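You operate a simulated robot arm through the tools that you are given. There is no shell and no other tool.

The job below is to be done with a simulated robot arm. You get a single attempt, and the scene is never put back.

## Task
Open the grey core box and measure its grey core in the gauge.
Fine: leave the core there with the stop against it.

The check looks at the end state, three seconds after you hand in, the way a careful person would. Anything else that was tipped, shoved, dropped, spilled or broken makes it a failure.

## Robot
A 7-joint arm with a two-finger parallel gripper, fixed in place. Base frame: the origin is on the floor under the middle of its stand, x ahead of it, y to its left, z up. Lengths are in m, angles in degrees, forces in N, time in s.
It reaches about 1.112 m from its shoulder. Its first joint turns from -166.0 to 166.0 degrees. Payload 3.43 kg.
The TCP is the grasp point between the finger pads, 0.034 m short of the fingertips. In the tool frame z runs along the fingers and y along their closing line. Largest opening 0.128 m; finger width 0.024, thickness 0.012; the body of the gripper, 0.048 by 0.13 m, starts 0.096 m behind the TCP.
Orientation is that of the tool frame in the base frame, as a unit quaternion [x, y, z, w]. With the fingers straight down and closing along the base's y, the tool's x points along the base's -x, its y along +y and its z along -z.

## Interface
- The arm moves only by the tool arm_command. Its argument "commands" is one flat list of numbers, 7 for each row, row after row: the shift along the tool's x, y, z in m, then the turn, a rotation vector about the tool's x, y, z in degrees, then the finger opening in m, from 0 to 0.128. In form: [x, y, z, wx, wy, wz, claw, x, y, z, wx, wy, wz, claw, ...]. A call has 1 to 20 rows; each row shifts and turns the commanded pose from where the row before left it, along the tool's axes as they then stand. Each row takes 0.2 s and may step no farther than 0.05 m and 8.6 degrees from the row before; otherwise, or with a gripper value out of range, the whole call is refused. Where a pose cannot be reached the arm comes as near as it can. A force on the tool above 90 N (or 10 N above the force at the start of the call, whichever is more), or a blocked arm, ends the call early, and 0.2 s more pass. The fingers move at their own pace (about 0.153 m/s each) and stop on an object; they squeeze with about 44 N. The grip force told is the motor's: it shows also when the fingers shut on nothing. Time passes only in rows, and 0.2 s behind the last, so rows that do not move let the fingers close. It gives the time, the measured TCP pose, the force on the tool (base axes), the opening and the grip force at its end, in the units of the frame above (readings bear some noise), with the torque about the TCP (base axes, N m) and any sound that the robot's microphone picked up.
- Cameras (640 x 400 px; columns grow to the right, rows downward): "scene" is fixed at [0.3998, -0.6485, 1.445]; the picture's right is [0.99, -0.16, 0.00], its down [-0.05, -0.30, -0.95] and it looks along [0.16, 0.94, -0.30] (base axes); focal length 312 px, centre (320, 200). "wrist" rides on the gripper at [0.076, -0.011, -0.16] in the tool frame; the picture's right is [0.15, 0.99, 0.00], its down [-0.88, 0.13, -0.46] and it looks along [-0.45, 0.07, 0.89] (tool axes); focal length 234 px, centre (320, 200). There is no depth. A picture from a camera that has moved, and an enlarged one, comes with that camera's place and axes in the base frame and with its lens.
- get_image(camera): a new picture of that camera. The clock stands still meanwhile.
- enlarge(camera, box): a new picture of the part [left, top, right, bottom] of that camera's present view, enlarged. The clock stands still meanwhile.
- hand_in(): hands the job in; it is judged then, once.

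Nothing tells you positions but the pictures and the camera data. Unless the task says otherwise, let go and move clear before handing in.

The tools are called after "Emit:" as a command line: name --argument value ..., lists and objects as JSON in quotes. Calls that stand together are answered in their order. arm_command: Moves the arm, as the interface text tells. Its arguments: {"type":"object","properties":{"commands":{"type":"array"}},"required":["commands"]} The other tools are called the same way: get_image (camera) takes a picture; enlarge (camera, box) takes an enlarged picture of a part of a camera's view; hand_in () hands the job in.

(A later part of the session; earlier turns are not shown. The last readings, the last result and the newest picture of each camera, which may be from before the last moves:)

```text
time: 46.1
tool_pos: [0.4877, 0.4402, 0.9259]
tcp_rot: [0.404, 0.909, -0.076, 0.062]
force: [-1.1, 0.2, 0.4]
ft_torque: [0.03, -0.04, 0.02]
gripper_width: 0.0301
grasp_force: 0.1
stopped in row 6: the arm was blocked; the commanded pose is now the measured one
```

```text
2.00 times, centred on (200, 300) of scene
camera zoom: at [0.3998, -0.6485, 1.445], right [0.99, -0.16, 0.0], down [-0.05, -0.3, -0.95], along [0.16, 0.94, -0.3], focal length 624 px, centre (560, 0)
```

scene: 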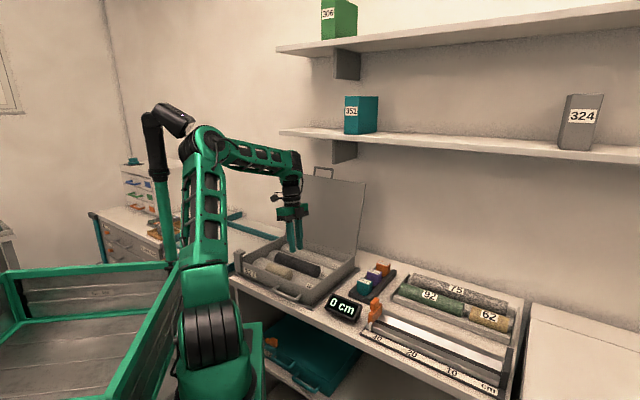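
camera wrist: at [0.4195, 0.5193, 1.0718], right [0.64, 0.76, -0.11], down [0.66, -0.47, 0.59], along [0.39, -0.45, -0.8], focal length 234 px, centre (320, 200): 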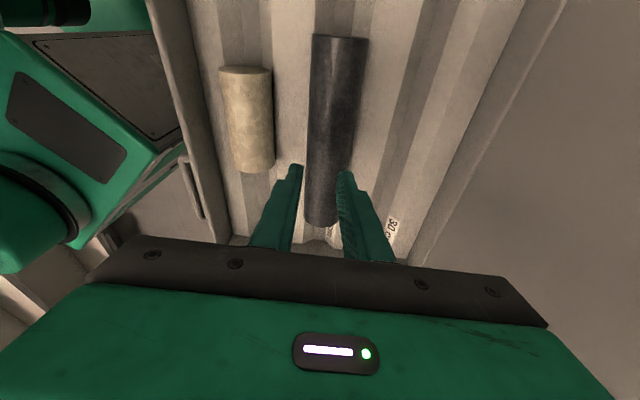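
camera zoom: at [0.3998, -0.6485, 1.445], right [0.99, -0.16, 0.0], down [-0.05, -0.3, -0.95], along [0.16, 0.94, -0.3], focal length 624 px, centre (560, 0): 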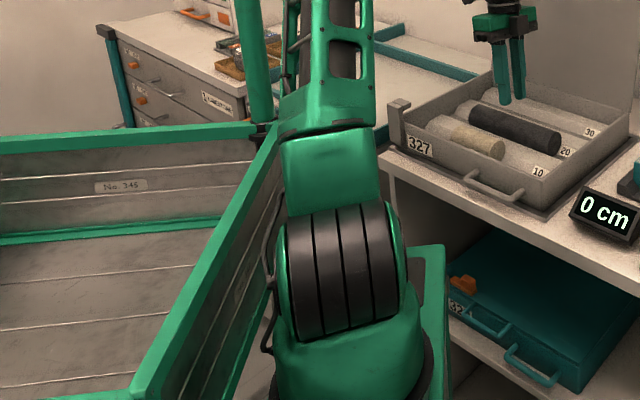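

The elbow housing has swung against the camera mast behind it, so the arm was blocked by the mast, not by the core. I open the fingers and ease the arm right and up while restoring the upright pose, so the elbow swings away from the mast.

Emit:
arm_command --commands '[0, 0, 0, 0, 0, 0, 0.06, -0.0116, -0.0003, -0.0081, -1.78, 3.3, -0.97, 0.066, -0.0116, -0.0003, -0.0081, -1.78, 3.3, -0.97, 0.066, -0.0116, -0.0003, -0.0081, -1.78, 3.3, -0.97, 0.066]'

Emit:
enlarge --camera "scene" --box '[130, 90, 330, 215]'

```text
time: 47.1
tool_pos: [0.4976, 0.4275, 0.9659]
tcp_rot: [0.37, 0.929, 0.01, -0.008]
force: [0.1, 0.6, -0.8]
ft_torque: [-0.02, 0.03, -0.01]
gripper_width: 0.0661
grasp_force: 0.0
```

```text
3.20 times, centred on (230, 152) of scene
camera zoom: at [0.3998, -0.6485, 1.445], right [0.99, -0.16, 0.0], down [-0.05, -0.3, -0.95], along [0.16, 0.94, -0.3], focal length 998 px, centre (608, 352)
```

zoom: 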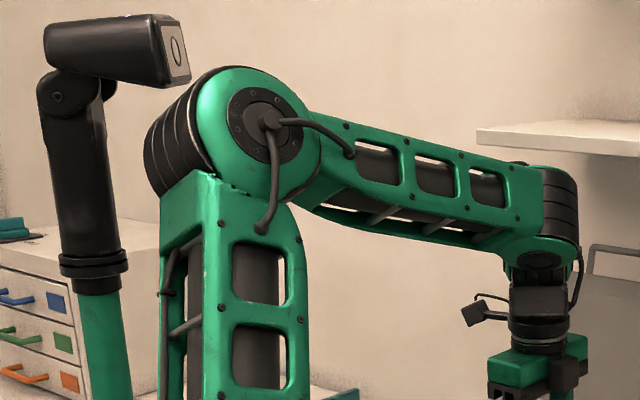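

The elbow appears to have pushed the mast's camera head upward. I move the arm to the right so the elbow leaves the mast, then check whether the head settles back.

Emit:
arm_command --commands '[-0.03, 0, 0, 0, 0, 0, 0.066, -0.03, 0, 0, 0, 0, 0, 0.066, -0.03, 0, 0, 0, 0, 0, 0.066]'

Emit:
enlarge --camera "scene" --box '[130, 90, 330, 215]'

Emit:
get_image --camera "scene"

```text
time: 48.0
tool_pos: [0.5626, 0.3665, 0.9666]
tcp_rot: [0.37, 0.929, 0.013, -0.011]
force: [0.2, -0.2, 0.3]
ft_torque: [0.0, -0.07, -0.01]
gripper_width: 0.0661
grasp_force: 0.0
```

```text
3.20 times, centred on (230, 152) of scene
camera zoom: at [0.3998, -0.6485, 1.445], right [0.99, -0.16, 0.0], down [-0.05, -0.3, -0.95], along [0.16, 0.94, -0.3], focal length 998 px, centre (608, 352)
```

zoom: 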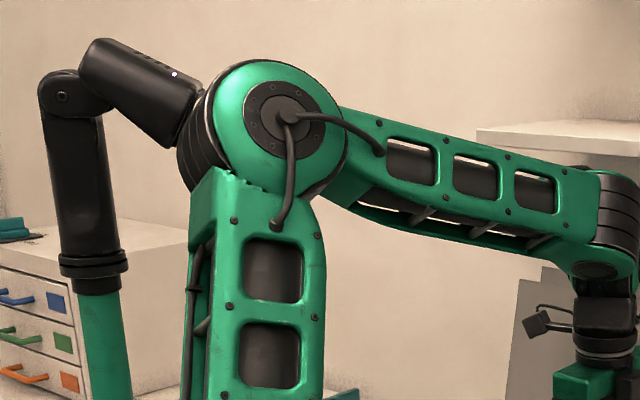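

```text
taken
```

scene: 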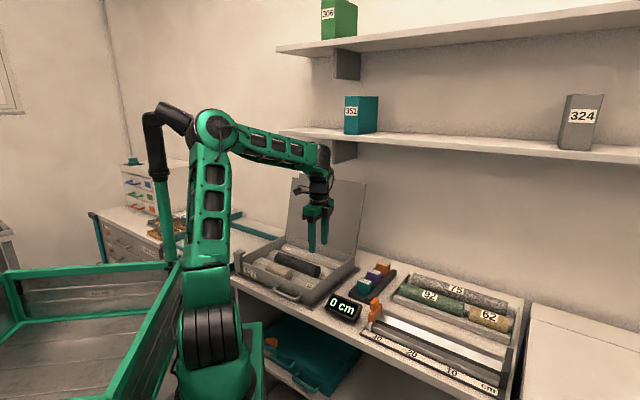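

The mast head is back at its resting pose and the elbow is clear of it. I'll approach the core from this right-hand side so the elbow stays away from the mast; first I check the core's present position.

Emit:
get_image --camera "wrist"

Emit:
enlarge --camera "scene" --box '[230, 210, 370, 310]'

```text
taken
camera wrist: at [0.5006, 0.4048, 1.1286], right [0.57, 0.82, 0.02], down [0.73, -0.53, 0.43], along [0.37, -0.23, -0.9], focal length 234 px, centre (320, 200)
```

wrist: 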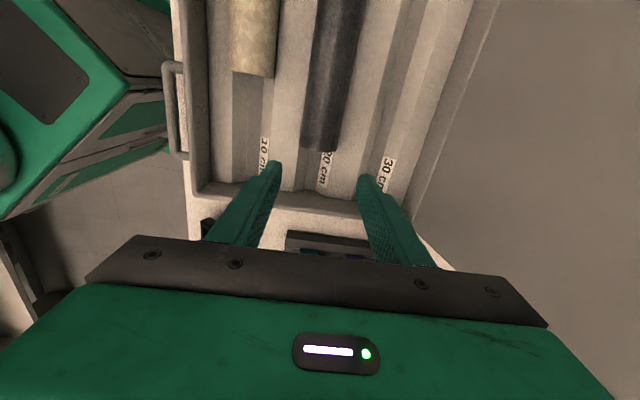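

```text
4.00 times, centred on (300, 260) of scene
camera zoom: at [0.3998, -0.6485, 1.445], right [0.99, -0.16, 0.0], down [-0.05, -0.3, -0.95], along [0.16, 0.94, -0.3], focal length 1248 px, centre (400, -40)
```

zoom: 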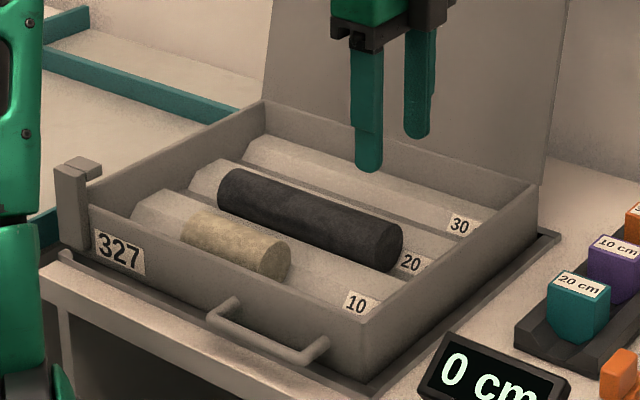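

The core has shifted about 1 cm to the right in its slot and lies level. I return over it from the right, a bit to the right of its centre, and watch the elbow.

Emit:
arm_command --commands '[0.02, 0, 0, 0.9, -1.74, 1.57, 0.066, 0.0205, -0.0006, 0.012, 0, 0, 0, 0.066, 0.0205, -0.0006, 0.012, 0, 0, 0, 0.066, 0.0205, -0.0006, 0.012, 0, 0, 0, 0.066, 0.02, -0.0008, 0.012, 0, 0, 0, 0.066]'

Emit:
enlarge --camera "scene" --box '[130, 90, 330, 215]'

Emit:
enlarge --camera "wrist" --box '[220, 50, 440, 270]'

```text
time: 49.4
tool_pos: [0.5412, 0.3996, 0.9278]
tcp_rot: [0.443, 0.896, 0.003, 0.008]
force: [-0.4, 2.0, -0.1]
ft_torque: [-0.12, -0.08, -0.02]
gripper_width: 0.066
grasp_force: 0.1
stopped in row 5: the arm was blocked; the commanded pose is now the measured one
```

```text
3.20 times, centred on (230, 152) of scene
camera zoom: at [0.3998, -0.6485, 1.445], right [0.99, -0.16, 0.0], down [-0.05, -0.3, -0.95], along [0.16, 0.94, -0.3], focal length 998 px, centre (608, 352)
```

zoom: 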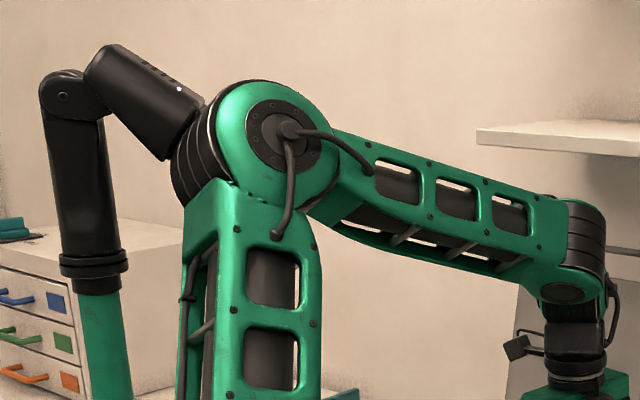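

```text
1.82 times, centred on (330, 160) of wrist
camera zoom: at [0.4821, 0.4543, 1.0866], right [0.7, 0.72, 0.01], down [0.63, -0.62, 0.47], along [0.34, -0.32, -0.88], focal length 426 px, centre (302, 273)
```

zoom: 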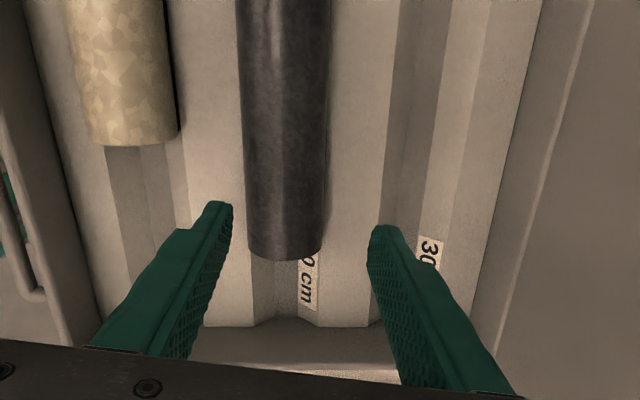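

The elbow housing meets the mast head when the wrist stands over the core, so I need the wrist further right. Plan: retreat right, lean the hand about 30° to the right (still closing across the core), slide the core right along its slot, then lift it with the leaning hand.

Emit:
arm_command --commands '[-0.0199, -0.0013, -0.0192, 0, 0, -3.8, 0.066, -0.0199, -0.0013, -0.0192, 0, 0, -3.8, 0.066, 0, 0, 0, 0, 6, 0, 0.066, 0, 0, 0, 0, 6, 0, 0.066, 0, 0, 0, 0, 6, 0, 0.066, 0, 0, 0, 0, 6, 0, 0.066, 0, 0, 0, 0, 6, 0, 0.066]'

Emit:
get_image --camera "scene"

Emit:
get_image --camera "wrist"

```text
time: 51.0
tool_pos: [0.5405, 0.3822, 0.9665]
tcp_rot: [0.347, 0.902, 0.096, -0.237]
force: [-0.1, 0.5, -0.5]
ft_torque: [-0.01, -0.05, 0.0]
gripper_width: 0.0657
grasp_force: 0.0
```

```text
taken
```

scene: 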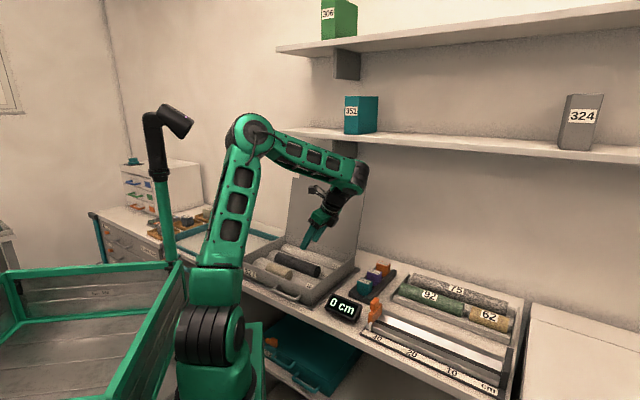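

```text
taken
camera wrist: at [0.5414, 0.3642, 1.1432], right [0.57, 0.82, 0.08], down [0.82, -0.57, -0.04], along [0.02, 0.09, -1.0], focal length 234 px, centre (320, 200)
```

wrist: 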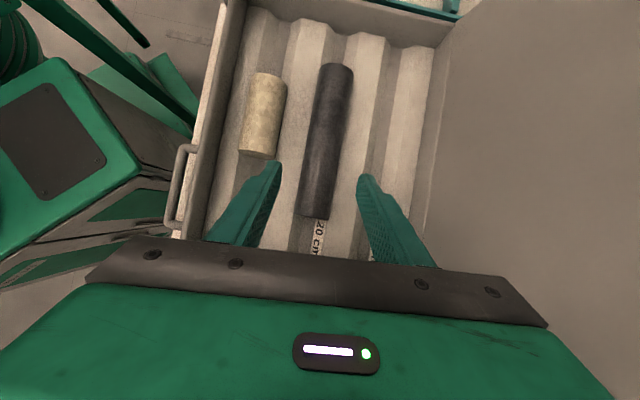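

The elbow is now far from the mast. The core's centre is near u −0.035; moving along the finger direction takes the grasp point right to it. I descend in two stages.

Emit:
arm_command --commands '[0.001, 0.0012, 0.02, 0, 0, 0, 0.066, 0.001, 0.0012, 0.02, 0, 0, 0, 0.066, 0.001, 0.0012, 0.02, 0, 0, 0, 0.066, 0.0005, 0, 0.02, 0, 0, 0, 0.066]'

Emit:
get_image --camera "scene"

Emit:
enlarge --camera "wrist" --box '[220, 50, 440, 270]'

```text
time: 52.0
tool_pos: [0.5151, 0.412, 0.8969]
tcp_rot: [0.347, 0.903, 0.096, -0.236]
force: [-0.2, -0.9, 0.0]
ft_torque: [0.0, 0.03, 0.01]
gripper_width: 0.0659
grasp_force: 0.1
```

```text
taken
```

scene: 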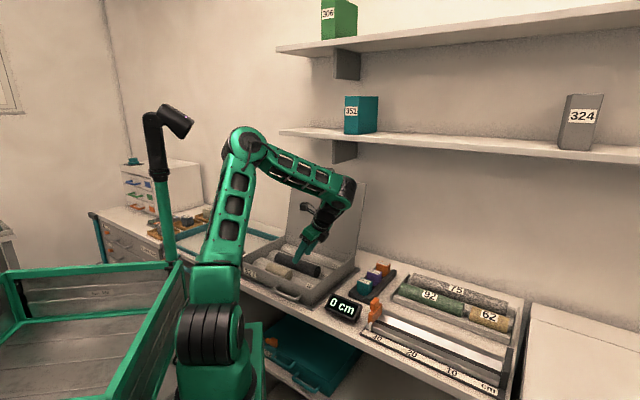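

```text
1.82 times, centred on (330, 160) of wrist
camera zoom: at [0.5144, 0.3945, 1.0742], right [0.57, 0.82, 0.08], down [0.82, -0.57, -0.03], along [0.02, 0.09, -1.0], focal length 426 px, centre (302, 273)
```

zoom: 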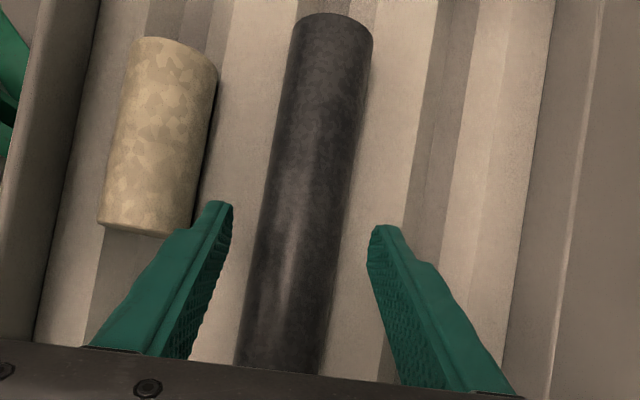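

Elbow clear and the core is centred between the fingers. I go down the rest and close.

Emit:
arm_command --commands '[0, 0.0005, 0.015, 0, 0, 0, 0.066, 0, 0, 0.014, 0, 0, 0, 0.066, 0, 0, 0.012, 0, 0, 0, 0.066, 0, 0, 0, 0, 0, 0, 0.05, 0, 0, 0, 0, 0, 0, 0.03, 0, 0, 0, 0, 0, 0, 0.03, 0, 0, 0, 0, 0, 0, 0.03]'

Emit:
enlarge --camera "scene" --box '[220, 180, 380, 310]'

Emit:
enlarge --camera "wrist" --box '[220, 50, 440, 270]'

```text
time: 53.5
tool_pos: [0.5011, 0.4275, 0.8624]
tcp_rot: [0.347, 0.903, 0.095, -0.236]
force: [-7.0, -7.0, 0.3]
ft_torque: [-0.5, -0.01, -0.38]
gripper_width: 0.0476
grasp_force: 44.5
```

```text
3.08 times, centred on (300, 245) of scene
camera zoom: at [0.3998, -0.6485, 1.445], right [0.99, -0.16, 0.0], down [-0.05, -0.3, -0.95], along [0.16, 0.94, -0.3], focal length 960 px, centre (382, 62)
```

zoom: 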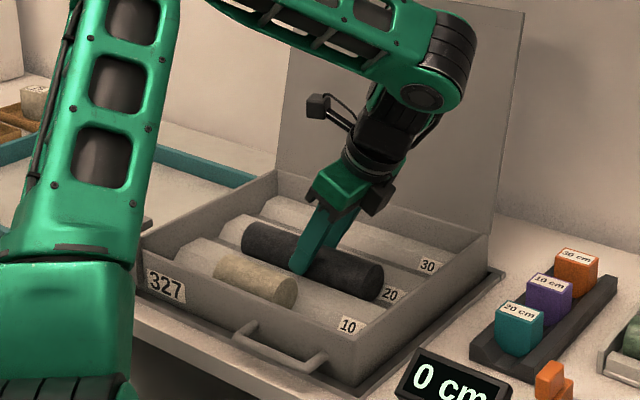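

```text
1.82 times, centred on (330, 160) of wrist
camera zoom: at [0.4999, 0.4106, 1.0394], right [0.57, 0.82, 0.08], down [0.82, -0.57, -0.03], along [0.02, 0.09, -1.0], focal length 426 px, centre (302, 273)
```

zoom: 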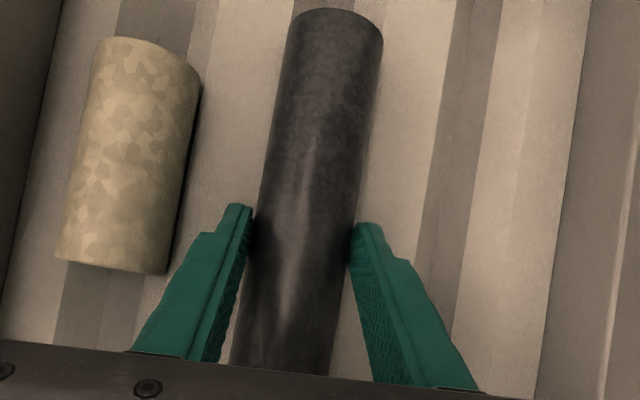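

The core is gripped firmly. I lift it straight up a little and check that it comes along.

Emit:
arm_command --commands '[0.0049, 0.0001, -0.0087, 0, 0, 0, 0.03, 0.0049, 0.0001, -0.0087, 0, 0, 0, 0.03, 0.0049, 0.0001, -0.0087, 0, 0, 0, 0.03]'

Emit:
enlarge --camera "scene" --box '[220, 180, 380, 310]'

```text
time: 54.4
tool_pos: [0.5002, 0.4278, 0.8928]
tcp_rot: [0.347, 0.903, 0.095, -0.235]
force: [0.9, 0.6, -9.6]
ft_torque: [-0.09, -0.09, 0.0]
gripper_width: 0.0475
grasp_force: 44.0
```

```text
3.08 times, centred on (300, 245) of scene
camera zoom: at [0.3998, -0.6485, 1.445], right [0.99, -0.16, 0.0], down [-0.05, -0.3, -0.95], along [0.16, 0.94, -0.3], focal length 960 px, centre (382, 62)
```

zoom: 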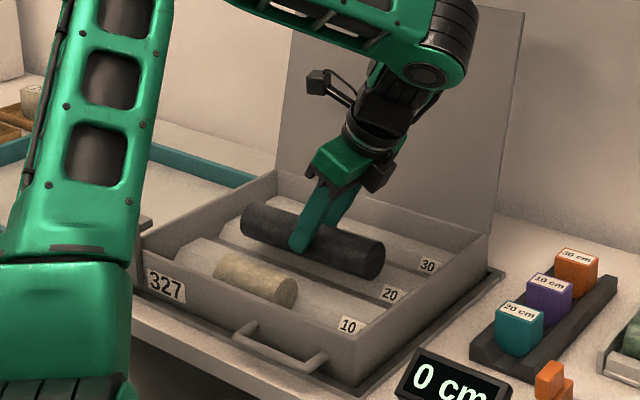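

The core came up level, weighing about 1 kg. I continue lifting to about z 1.0.

Emit:
arm_command --commands '[0.0089, 0.0002, -0.0156, 0, 0, 0, 0.03, 0.0089, 0.0002, -0.0156, 0, 0, 0, 0.03, 0.0089, 0.0002, -0.0156, 0, 0, 0, 0.03, 0.0089, 0.0002, -0.0156, 0, 0, 0, 0.03, 0.0089, 0.0002, -0.0156, 0, 0, 0, 0.03, 0.0089, 0.0002, -0.0156, 0, 0, 0, 0.03]'

Emit:
get_image --camera "scene"

Emit:
get_image --camera "wrist"

```text
time: 55.8
tool_pos: [0.4985, 0.4275, 0.9987]
tcp_rot: [0.348, 0.902, 0.096, -0.235]
force: [0.7, 0.3, -9.7]
ft_torque: [-0.15, -0.1, -0.02]
gripper_width: 0.0473
grasp_force: 44.0
```

```text
taken
```

scene: 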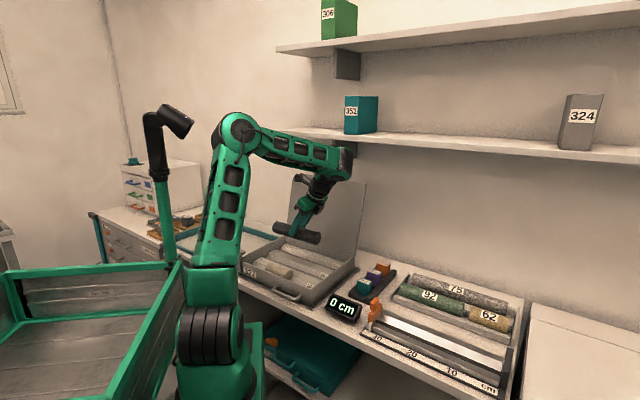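

```text
taken
camera wrist: at [0.4992, 0.41, 1.1756], right [0.57, 0.82, 0.08], down [0.82, -0.57, -0.03], along [0.02, 0.09, -1.0], focal length 234 px, centre (320, 200)
```

wrist: 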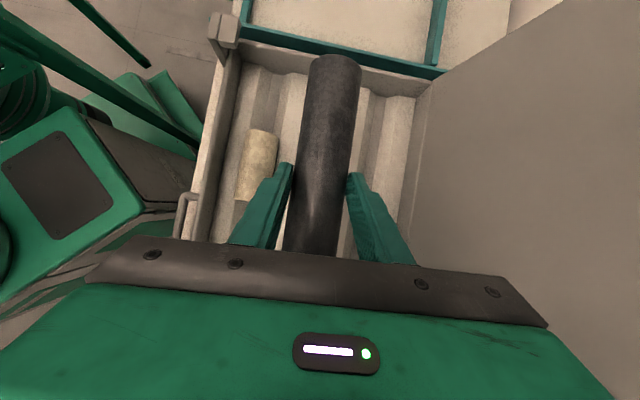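

The core is out of the box. I estimate the gauge's stop at about (0.69, 0.10, 0.88), so the trough runs to the right from there. I carry the core right above the bench.

Emit:
arm_command --commands '[-0.034, -0.004, -0.0202, 0, 0, 0, 0.03, -0.036, -0.006, -0.0222, 0, 0, 0, 0.03, -0.036, -0.008, -0.0212, 0, 0, 0, 0.03, -0.036, -0.008, -0.0212, 0, 0, 0, 0.03, -0.036, -0.008, -0.0212, 0, 0, 0, 0.03]'

Emit:
get_image --camera "scene"

Emit:
get_image --camera "wrist"

```text
time: 57.0
tool_pos: [0.6312, 0.261, 1.0046]
tcp_rot: [0.346, 0.903, 0.096, -0.235]
force: [-0.2, 1.3, -8.9]
ft_torque: [-0.15, -0.15, 0.03]
gripper_width: 0.0477
grasp_force: 43.4
```

```text
taken
```

scene: 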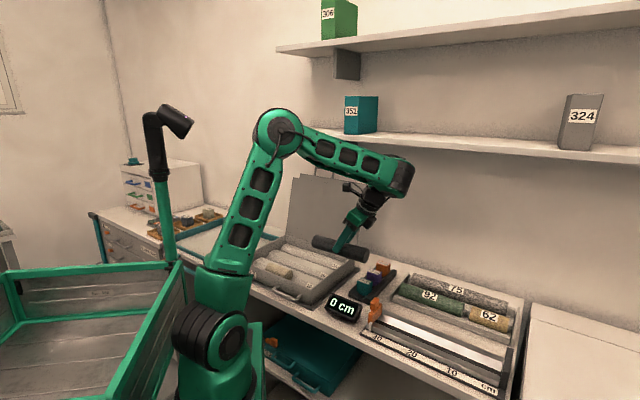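

```text
taken
camera wrist: at [0.6305, 0.2436, 1.1813], right [0.57, 0.82, 0.08], down [0.82, -0.57, -0.04], along [0.02, 0.09, -1.0], focal length 234 px, centre (320, 200)
```

wrist: 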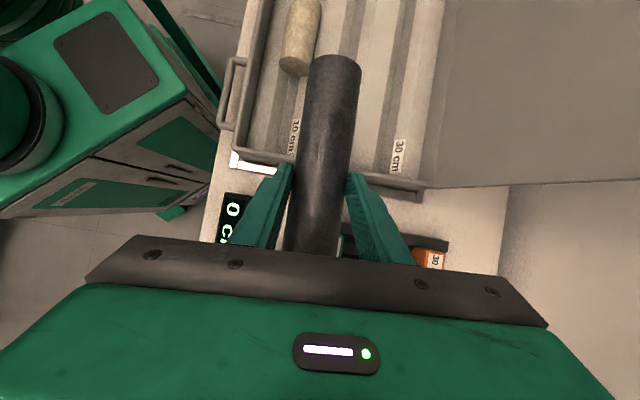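

The hand must stay leaning while it holds the core level. I continue right to view the gauge from above.

Emit:
arm_command --commands '[-0.039, -0.002, -0.0222, 0, 0, 0, 0.03, -0.039, -0.002, -0.0222, 0, 0, 0, 0.03, -0.039, -0.002, -0.0222, 0, 0, 0, 0.03, -0.039, -0.002, -0.0222, 0, 0, 0, 0.03, -0.03, 0, -0.02, 0, 0, 0, 0.03]'

Emit:
get_image --camera "scene"

Emit:
get_image --camera "wrist"

```text
time: 58.1
tool_pos: [0.7306, 0.1099, 0.9592]
tcp_rot: [0.347, 0.904, 0.097, -0.231]
force: [0.3, 0.4, -8.5]
ft_torque: [-0.13, -0.1, 0.0]
gripper_width: 0.0476
grasp_force: 43.9
out of reach, approached as far as the arm can: row 2, 3, 4, 5
```

```text
taken
```

scene: 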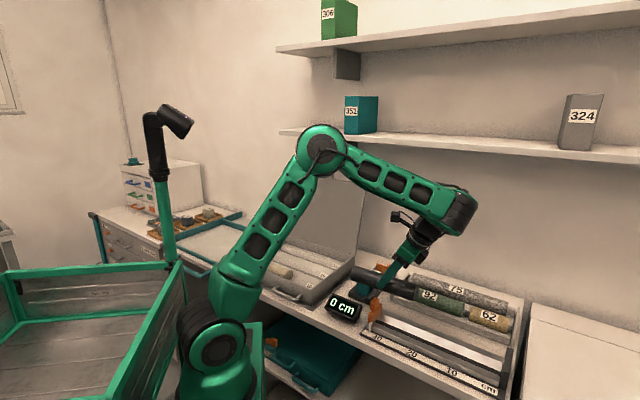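

```text
taken
camera wrist: at [0.7275, 0.093, 1.1348], right [0.57, 0.82, 0.09], down [0.82, -0.57, -0.03], along [0.03, 0.09, -1.0], focal length 234 px, centre (320, 200)
```

wrist: 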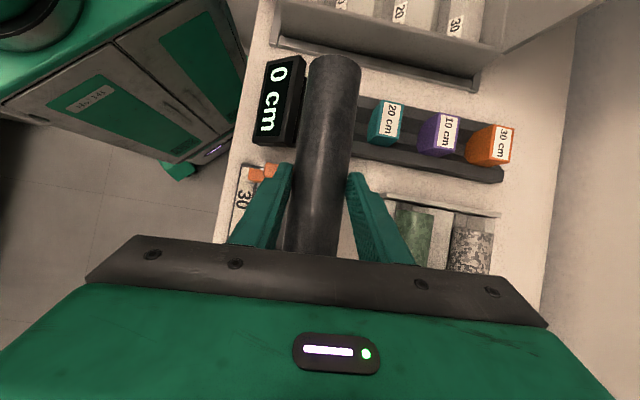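

This lean is out of reach further right (wrist limit), so I will turn the hand upright over the gauge and let the core pivot level in the trough. First I study the trough's shape closely.

Emit:
enlarge --camera "scene" --box '[470, 310, 530, 400]'

Emit:
enlarge --camera "scene" --box '[355, 285, 435, 345]'

Emit:
enlarge --camera "scene" --box '[330, 220, 480, 320]'

```text
4.44 times, centred on (500, 355) of scene
camera zoom: at [0.3998, -0.6485, 1.445], right [0.99, -0.16, 0.0], down [-0.05, -0.3, -0.95], along [0.16, 0.94, -0.3], focal length 1387 px, centre (-480, -489)
```

zoom: 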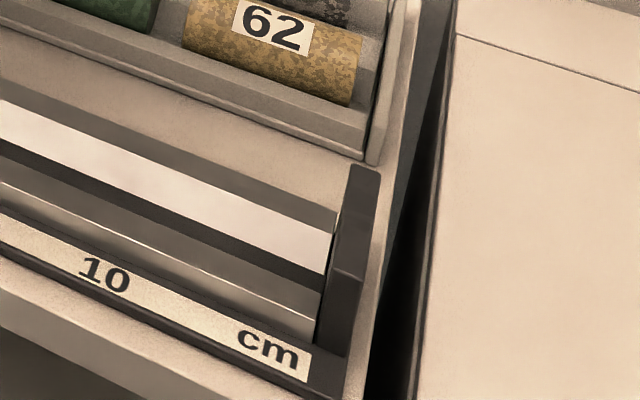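

```text
6.67 times, centred on (395, 315) of scene
camera zoom: at [0.3998, -0.6485, 1.445], right [0.99, -0.16, 0.0], down [-0.05, -0.3, -0.95], along [0.16, 0.94, -0.3], focal length 2080 px, centre (-180, -567)
```

zoom: 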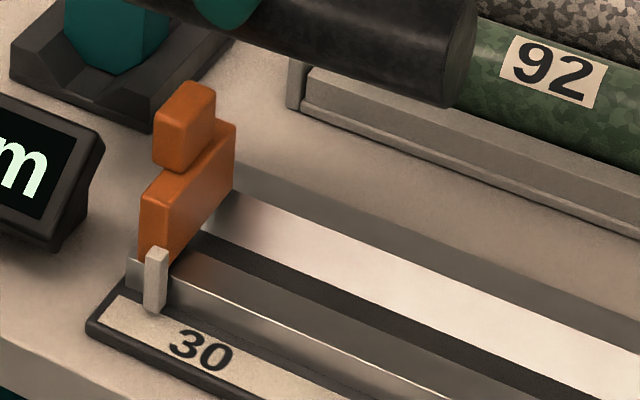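

```text
4.00 times, centred on (405, 270) of scene
camera zoom: at [0.3998, -0.6485, 1.445], right [0.99, -0.16, 0.0], down [-0.05, -0.3, -0.95], along [0.16, 0.94, -0.3], focal length 1248 px, centre (-20, -80)
```

zoom: 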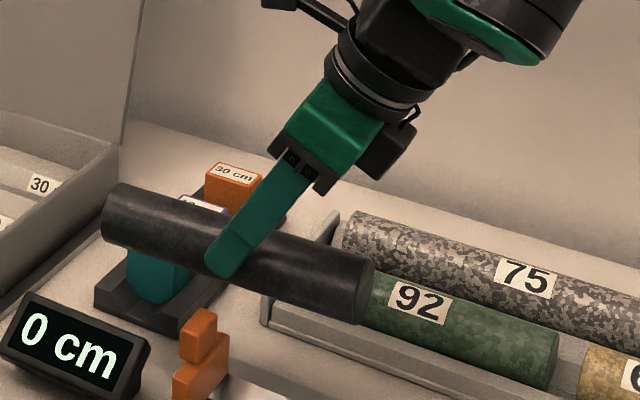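

The trough is a V about 6 cm wide at the top, with an upright orange stop carriage. I raise the core and turn the hand upright over the gauge.

Emit:
arm_command --commands '[0.0198, 0, -0.0347, 0, -4, 0, 0.03, 0, 0, 0, 0, -6, 0, 0.03, 0, 0, 0, 0, -6, 0, 0.03, 0, 0, 0, 0, -6, 0, 0.03, 0, 0, 0, 0, -5, 0, 0.03, 0, 0, 0, 0, -3, 0, 0.03]'

Emit:
get_image --camera "scene"

Emit:
get_image --camera "wrist"

```text
time: 59.5
tool_pos: [0.7292, 0.1105, 0.9951]
tcp_rot: [0.359, 0.933, 0.003, 0.007]
force: [1.4, 0.1, -9.5]
ft_torque: [0.04, 0.04, -0.02]
gripper_width: 0.0474
grasp_force: 44.3
out of reach, approached as far as the arm can: row 1
```

```text
taken
```

scene: 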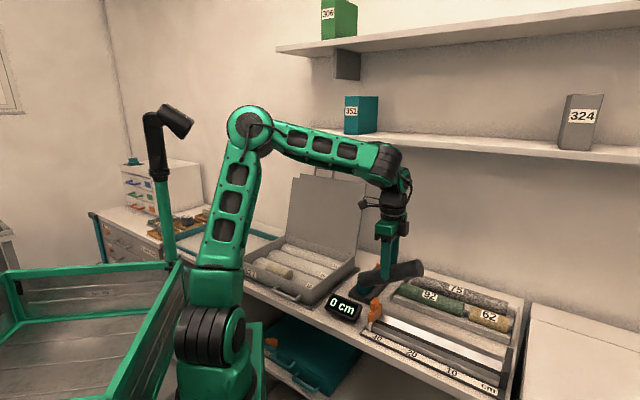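

```text
taken
camera wrist: at [0.6621, 0.153, 1.1546], right [0.56, 0.83, 0.01], down [0.73, -0.5, 0.47], along [0.39, -0.25, -0.89], focal length 234 px, centre (320, 200)
```

wrist: 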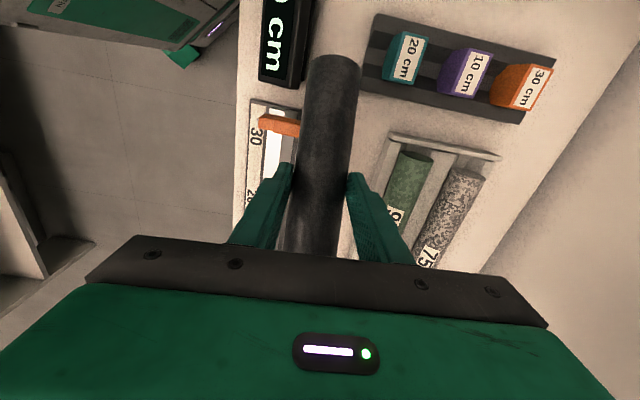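

The hand is upright with the core tilted, left end down. I enlarge the wrist view of the gauge to place the trough.

Emit:
enlarge --camera "wrist" --box '[220, 60, 340, 200]'

Emit:
enlarge --camera "scene" --box '[340, 220, 460, 320]'

```text
2.86 times, centred on (280, 130) of wrist
camera zoom: at [0.6621, 0.153, 1.1546], right [0.56, 0.83, 0.01], down [0.73, -0.5, 0.47], along [0.39, -0.25, -0.89], focal length 669 px, centre (434, 400)
```

zoom: 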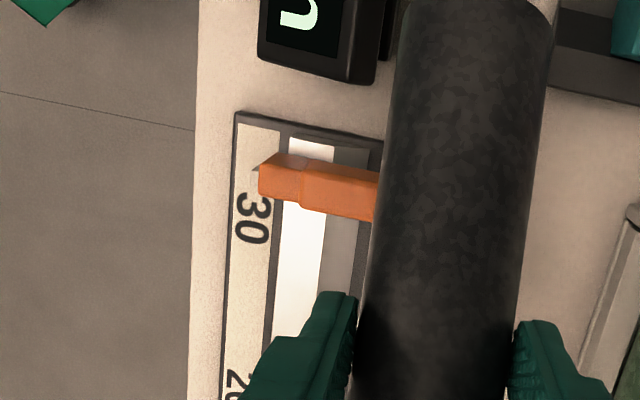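

```text
4.00 times, centred on (400, 270) of scene
camera zoom: at [0.3998, -0.6485, 1.445], right [0.99, -0.16, 0.0], down [-0.05, -0.3, -0.95], along [0.16, 0.94, -0.3], focal length 1248 px, centre (0, -80)
```

zoom: 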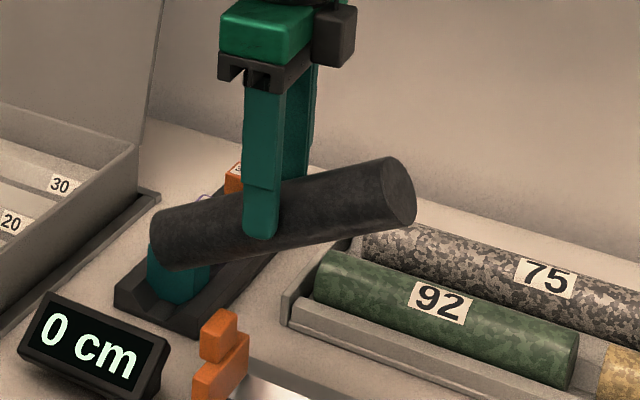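

I shift right and slightly back so the gauge is visible beside the core.

Emit:
arm_command --commands '[-0.03, 0.012, -0.015, 0, 0, 1.5, 0.03, -0.03, 0.012, -0.015, 0, 0, 1.4, 0.03, -0.03, 0.012, 0, 0, 0, 0, 0.03, -0.03, 0.012, 0, 0, 0, 0, 0.03]'

Emit:
get_image --camera "wrist"

Emit:
enlarge --camera "wrist" --box '[130, 40, 340, 270]'

Emit:
get_image --camera "scene"

```text
time: 60.5
tool_pos: [0.8502, 0.0606, 1.0283]
tcp_rot: [0.384, 0.923, 0.005, 0.004]
force: [-0.3, 0.8, -7.6]
ft_torque: [-0.02, -0.02, -0.02]
gripper_width: 0.0474
grasp_force: 43.9
```

```text
taken
camera wrist: at [0.7863, 0.1067, 1.1874], right [0.6, 0.8, 0.01], down [0.71, -0.53, 0.46], along [0.38, -0.27, -0.89], focal length 234 px, centre (320, 200)
```

wrist: 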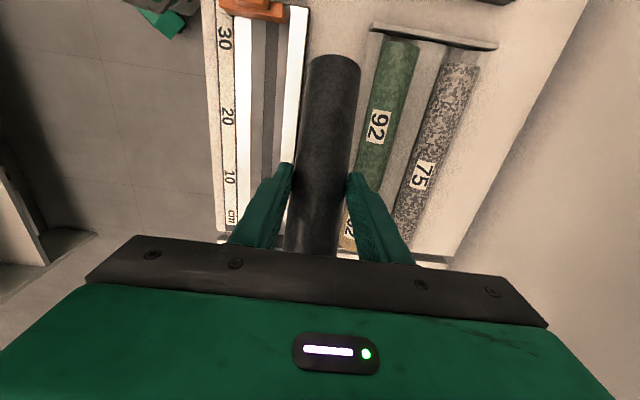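

```text
1.74 times, centred on (235, 155) of wrist
camera zoom: at [0.7863, 0.1067, 1.1874], right [0.6, 0.8, 0.01], down [0.71, -0.53, 0.46], along [0.38, -0.27, -0.89], focal length 407 px, centre (468, 278)
```

zoom: 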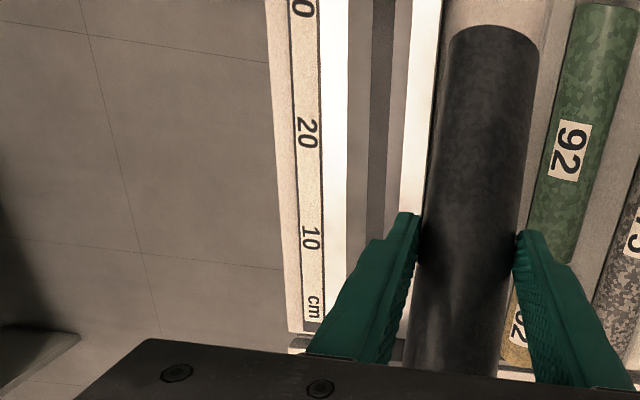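

```text
taken
```

scene: 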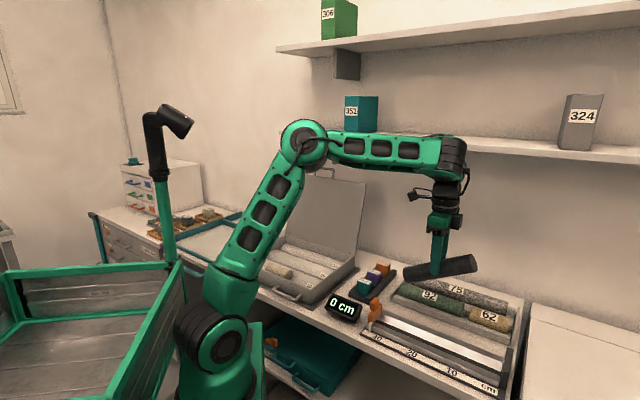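

The trough's dark centre line is at v ≈ 0.572, the 0-cm fence near u ≈ −0.75, with scale marks 0.1 m apart as expected. I bring the core over the trough, about 1.5 cm short of the fence, still above contact.

Emit:
arm_command --commands '[-0.0246, -0.024, 0, 0, 0, 0, 0.03, -0.0246, -0.024, 0, 0, 0, 0, 0.03, -0.0246, -0.024, 0, 0, 0, 0, 0.03, 0, 0, 0.025, 0, 0, 0, 0.03, 0, 0, 0.025, 0, 0, 0, 0.03, 0, 0, 0.02, 0, 0, 0, 0.03]'

Emit:
get_image --camera "wrist"

Emit:
enlarge --camera "wrist" --box '[220, 20, 420, 220]'

Emit:
enlarge --camera "scene" --box '[380, 250, 540, 400]'

```text
time: 62.0
tool_pos: [0.8501, -0.0432, 0.9595]
tcp_rot: [0.384, 0.923, 0.004, 0.006]
force: [-0.6, 0.0, -8.1]
ft_torque: [0.01, 0.03, 0.0]
gripper_width: 0.0475
grasp_force: 43.7
```

```text
taken
camera wrist: at [0.7859, 0.0027, 1.1183], right [0.6, 0.8, 0.01], down [0.71, -0.53, 0.47], along [0.38, -0.27, -0.89], focal length 234 px, centre (320, 200)
```

wrist: 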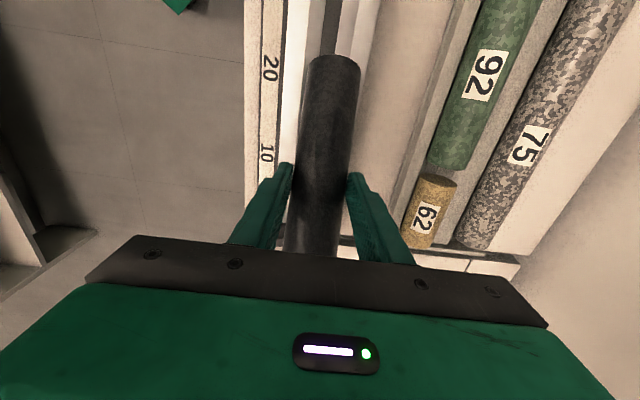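

```text
2.00 times, centred on (320, 120) of wrist
camera zoom: at [0.7859, 0.0027, 1.1183], right [0.6, 0.8, 0.01], down [0.71, -0.53, 0.47], along [0.38, -0.27, -0.89], focal length 468 px, centre (320, 360)
```

zoom: 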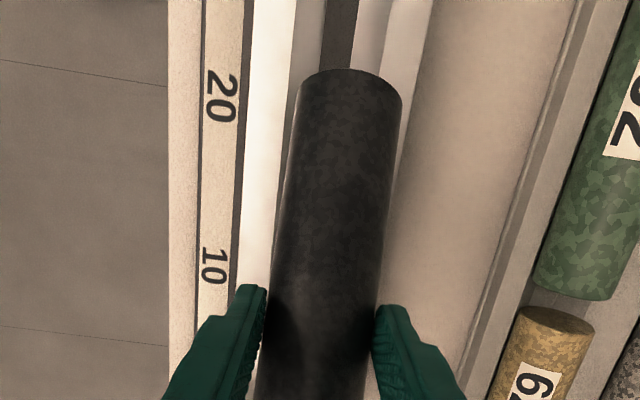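

```text
2.67 times, centred on (460, 325) of scene
camera zoom: at [0.3998, -0.6485, 1.445], right [0.99, -0.16, 0.0], down [-0.05, -0.3, -0.95], along [0.16, 0.94, -0.3], focal length 832 px, centre (-53, -133)
```

zoom: 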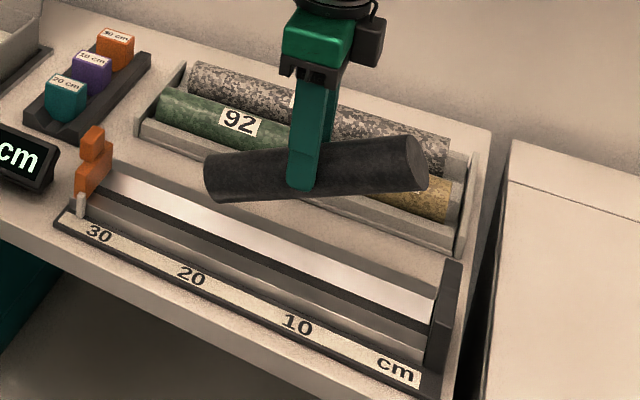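

The core hangs over the trough; its axis is about 5 mm too far back from the trough centre. I correct that and lower closer.

Emit:
arm_command --commands '[0, -0.005, 0.01, 0, 0, 0, 0.03, 0, 0, 0.012, 0, 0, 0, 0.03, 0, 0, 0.01, 0, 0, 0, 0.03]'

Emit:
enlarge --camera "wrist" --box '[240, 0, 400, 160]'

Emit:
enlarge --camera "scene" --box '[400, 270, 530, 400]'

```text
time: 62.8
tool_pos: [0.8473, -0.0461, 0.925]
tcp_rot: [0.384, 0.923, 0.003, 0.006]
force: [-0.8, -0.2, -8.9]
ft_torque: [0.0, 0.04, -0.03]
gripper_width: 0.0471
grasp_force: 44.5
```

```text
2.50 times, centred on (320, 80) of wrist
camera zoom: at [0.7832, 0.0002, 1.0849], right [0.6, 0.8, 0.01], down [0.71, -0.53, 0.46], along [0.38, -0.27, -0.89], focal length 585 px, centre (320, 500)
```

zoom: 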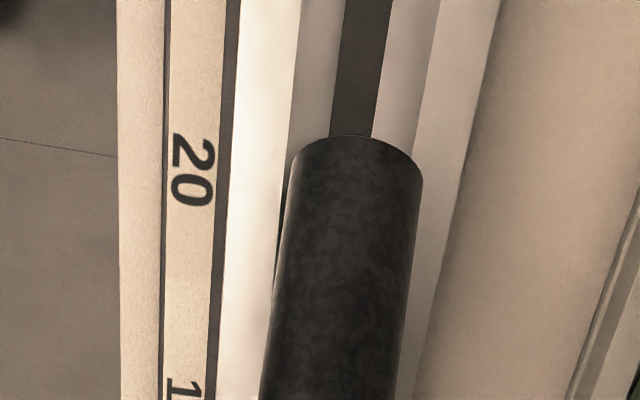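

```text
3.08 times, centred on (465, 335) of scene
camera zoom: at [0.3998, -0.6485, 1.445], right [0.99, -0.16, 0.0], down [-0.05, -0.3, -0.95], along [0.16, 0.94, -0.3], focal length 960 px, centre (-126, -215)
```

zoom: 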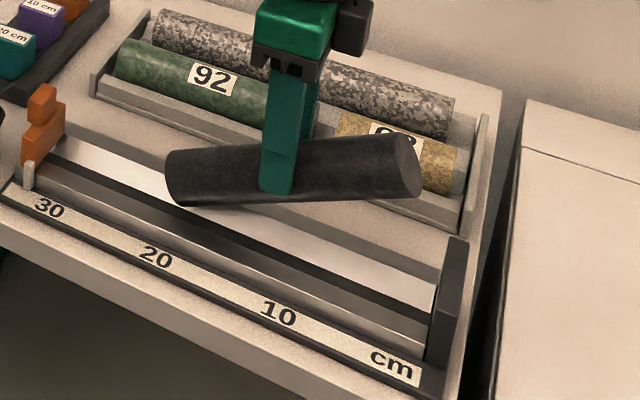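

Core and trough centres now agree within a millimetre. I lower in small steps until the left end touches.

Emit:
arm_command --commands '[0, 0, 0.004, 0, 0, 0, 0.03, 0, 0, 0.004, 0, 0, 0, 0.03]'

Emit:
arm_command --commands '[0, 0, 0.003, 0, 0, 0, 0.03, 0, 0, 0.003, 0, 0, 0, 0.03]'

```text
time: 63.4
tool_pos: [0.8474, -0.0473, 0.9175]
tcp_rot: [0.383, 0.924, 0.003, 0.006]
force: [-0.7, -0.4, -3.6]
ft_torque: [0.28, 0.33, 0.16]
gripper_width: 0.0471
grasp_force: 44.4
```

```text
time: 64.0
tool_pos: [0.8465, -0.0481, 0.9129]
tcp_rot: [0.385, 0.923, 0.003, 0.008]
force: [2.3, -13.8, 12.7]
ft_torque: [0.09, 0.95, 0.53]
gripper_width: 0.0475
grasp_force: 44.0
```

Contact at about TCP z 0.918. I look at how the core's end sits before pressing on.

Emit:
enlarge --camera "wrist" --box '[240, 0, 400, 160]'

Emit:
enlarge --camera "scene" --box '[400, 270, 530, 400]'

```text
2.50 times, centred on (320, 80) of wrist
camera zoom: at [0.7823, -0.0014, 1.0707], right [0.6, 0.8, 0.01], down [0.7, -0.53, 0.47], along [0.38, -0.27, -0.88], focal length 585 px, centre (320, 500)
```

zoom: 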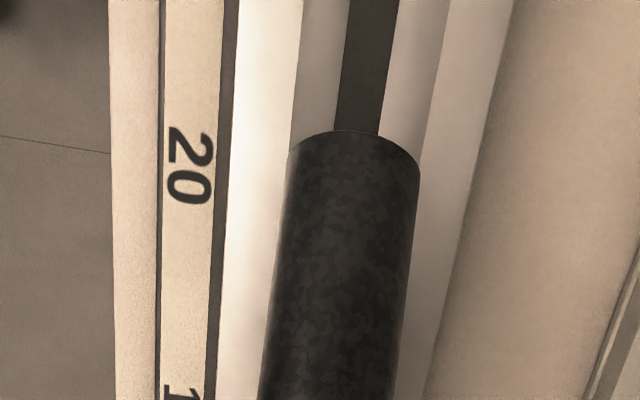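

```text
3.08 times, centred on (465, 335) of scene
camera zoom: at [0.3998, -0.6485, 1.445], right [0.99, -0.16, 0.0], down [-0.05, -0.3, -0.95], along [0.16, 0.94, -0.3], focal length 960 px, centre (-126, -215)
```

zoom: 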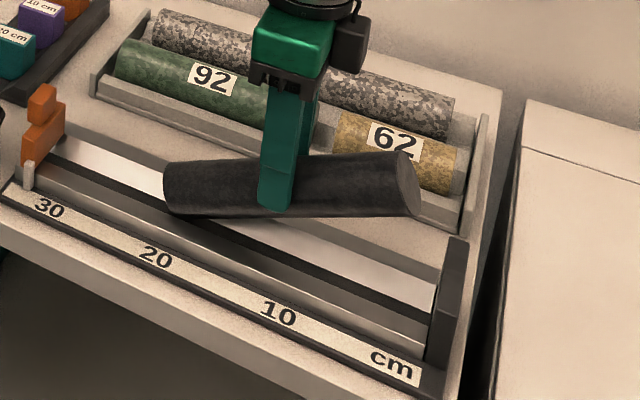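

The left end rests in the V. I lower a little further with a slight rightward move, watching whether the core pivots in the grip.

Emit:
arm_command --commands '[-0.0015, 0, 0.003, 0, 0, 0, 0.03, -0.0015, 0, 0.003, 0, 0, 0, 0.03]'

Emit:
enlarge --camera "scene" --box '[400, 270, 530, 400]'

```text
time: 64.5
tool_pos: [0.8484, -0.0509, 0.906]
tcp_rot: [0.384, 0.923, 0.003, 0.007]
force: [4.1, -14.0, 12.3]
ft_torque: [0.15, 0.89, 0.49]
gripper_width: 0.0476
grasp_force: 43.4
```

```text
3.08 times, centred on (465, 335) of scene
camera zoom: at [0.3998, -0.6485, 1.445], right [0.99, -0.16, 0.0], down [-0.05, -0.3, -0.95], along [0.16, 0.94, -0.3], focal length 960 px, centre (-126, -215)
```

zoom: 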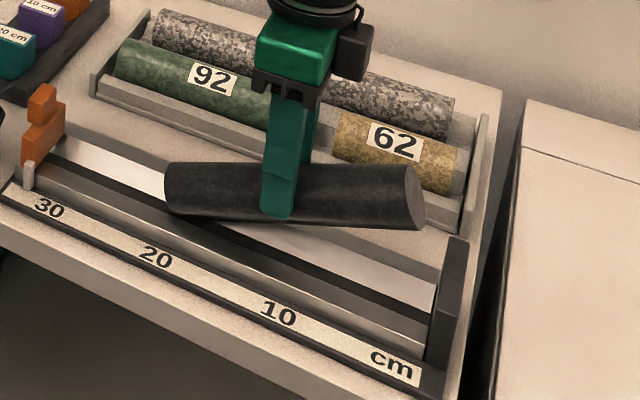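

The force stays constant and the tilt shrinks, so the core pivots smoothly. I continue lowering.

Emit:
arm_command --commands '[-0.0012, 0, 0.004, 0, 0, 0, 0.03, -0.001, 0, 0.004, 0, 0, 0, 0.03, -0.001, 0, 0.004, 0, 0, 0, 0.03]'

Emit:
enlarge --camera "scene" --box '[400, 270, 530, 400]'

Emit:
enlarge --camera "wrist" --box '[220, 0, 420, 250]'

```text
time: 65.3
tool_pos: [0.8506, -0.0507, 0.8928]
tcp_rot: [0.383, 0.924, 0.003, 0.004]
force: [-11.2, -5.5, 1.8]
ft_torque: [0.36, 1.48, 0.98]
gripper_width: 0.0475
grasp_force: 43.4
```

```text
3.08 times, centred on (465, 335) of scene
camera zoom: at [0.3998, -0.6485, 1.445], right [0.99, -0.16, 0.0], down [-0.05, -0.3, -0.95], along [0.16, 0.94, -0.3], focal length 960 px, centre (-126, -215)
```

zoom: 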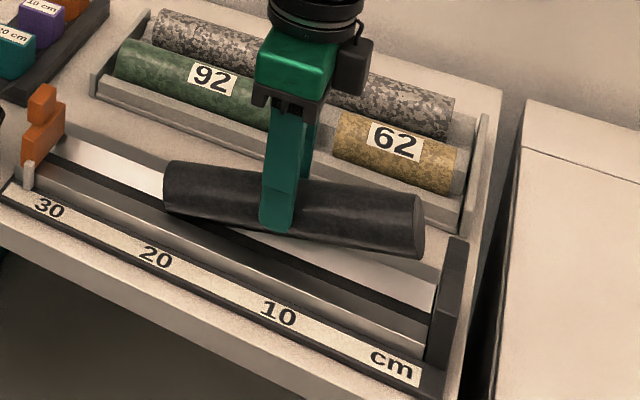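

```text
1.60 times, centred on (320, 125) of wrist
camera zoom: at [0.7859, -0.0039, 1.0526], right [0.6, 0.8, 0.01], down [0.71, -0.53, 0.46], along [0.38, -0.27, -0.89], focal length 375 px, centre (320, 320)
```

zoom: 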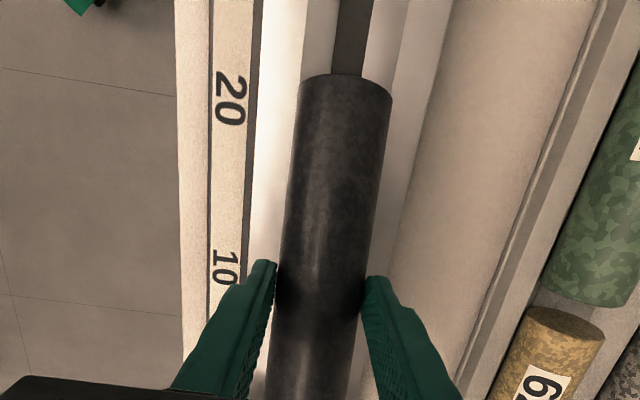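

It keeps pivoting down; a sideways force suggests shifting 2 mm toward the front. I continue down in small steps.

Emit:
arm_command --commands '[-0.0006, -0.001, 0.003, 0, 0, 0, 0.03, -0.0005, -0.001, 0.003, 0, 0, 0, 0.03]'

Emit:
enlarge --camera "scene" --box '[400, 270, 530, 400]'

```text
time: 66.0
tool_pos: [0.8502, -0.0519, 0.8878]
tcp_rot: [0.384, 0.923, 0.005, 0.007]
force: [1.3, -5.0, 7.6]
ft_torque: [0.71, 0.96, 0.21]
gripper_width: 0.0475
grasp_force: 44.1
```

```text
3.08 times, centred on (465, 335) of scene
camera zoom: at [0.3998, -0.6485, 1.445], right [0.99, -0.16, 0.0], down [-0.05, -0.3, -0.95], along [0.16, 0.94, -0.3], focal length 960 px, centre (-126, -215)
```

zoom: 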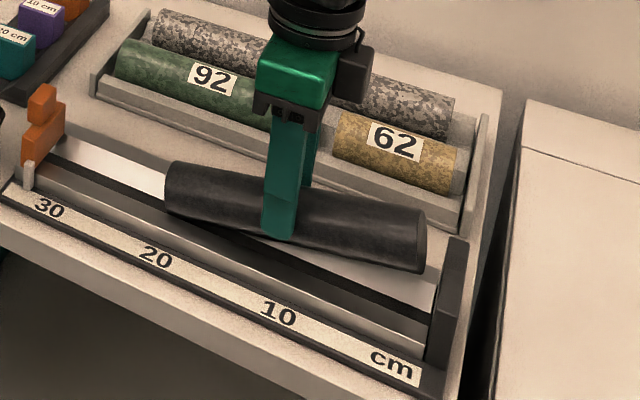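

Nearly level, forces small. A few more millimetres down.

Emit:
arm_command --commands '[-0.0003, -0.0005, 0.003, 0, 0, 0, 0.03, -0.0003, -0.0005, 0.003, 0, 0, 0, 0.03]'

Emit:
enlarge --camera "scene" --box '[400, 270, 530, 400]'

Emit:
enlarge --camera "wrist" --box '[220, 0, 420, 250]'

```text
time: 66.5
tool_pos: [0.8482, -0.0512, 0.8806]
tcp_rot: [0.383, 0.924, 0.004, 0.005]
force: [4.0, 4.3, -6.9]
ft_torque: [0.41, -0.1, -0.57]
gripper_width: 0.0472
grasp_force: 43.5
```

```text
3.08 times, centred on (465, 335) of scene
camera zoom: at [0.3998, -0.6485, 1.445], right [0.99, -0.16, 0.0], down [-0.05, -0.3, -0.95], along [0.16, 0.94, -0.3], focal length 960 px, centre (-126, -215)
```

zoom: 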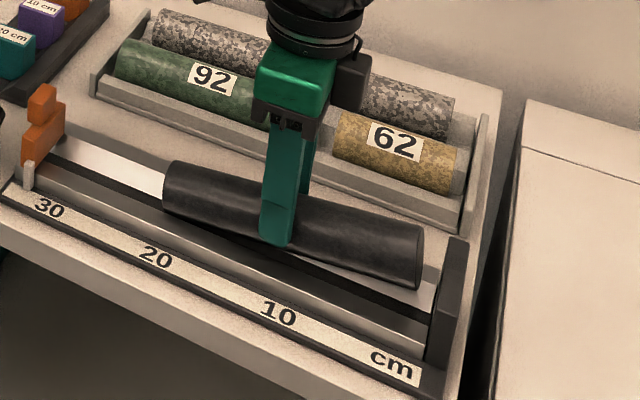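

```text
1.60 times, centred on (320, 125) of wrist
camera zoom: at [0.7856, -0.0057, 1.0398], right [0.6, 0.8, 0.01], down [0.71, -0.53, 0.46], along [0.38, -0.27, -0.89], focal length 375 px, centre (320, 320)
```

zoom: 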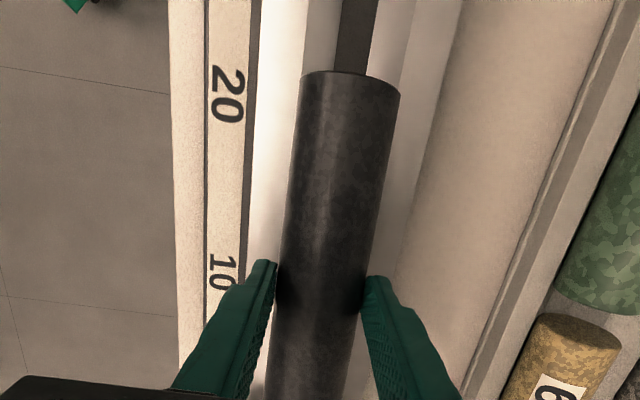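

Almost flat; no finger contact yet. Continue down carefully.

Emit:
arm_command --commands '[-0.0002, 0.0005, 0.0025, 0, 0, 0, 0.03, 0, 0, 0.0025, 0, 0, 0, 0.03]'

Emit:
enlarge --camera "scene" --box '[400, 270, 530, 400]'

```text
time: 67.2
tool_pos: [0.8498, -0.0535, 0.8764]
tcp_rot: [0.382, 0.924, 0.004, 0.006]
force: [3.7, 12.7, 0.3]
ft_torque: [1.4, 0.6, -1.07]
gripper_width: 0.0474
grasp_force: 44.0
```

```text
3.08 times, centred on (465, 335) of scene
camera zoom: at [0.3998, -0.6485, 1.445], right [0.99, -0.16, 0.0], down [-0.05, -0.3, -0.95], along [0.16, 0.94, -0.3], focal length 960 px, centre (-126, -215)
```

zoom: 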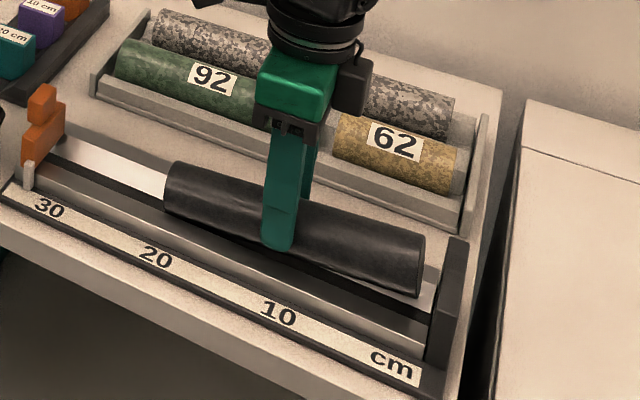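

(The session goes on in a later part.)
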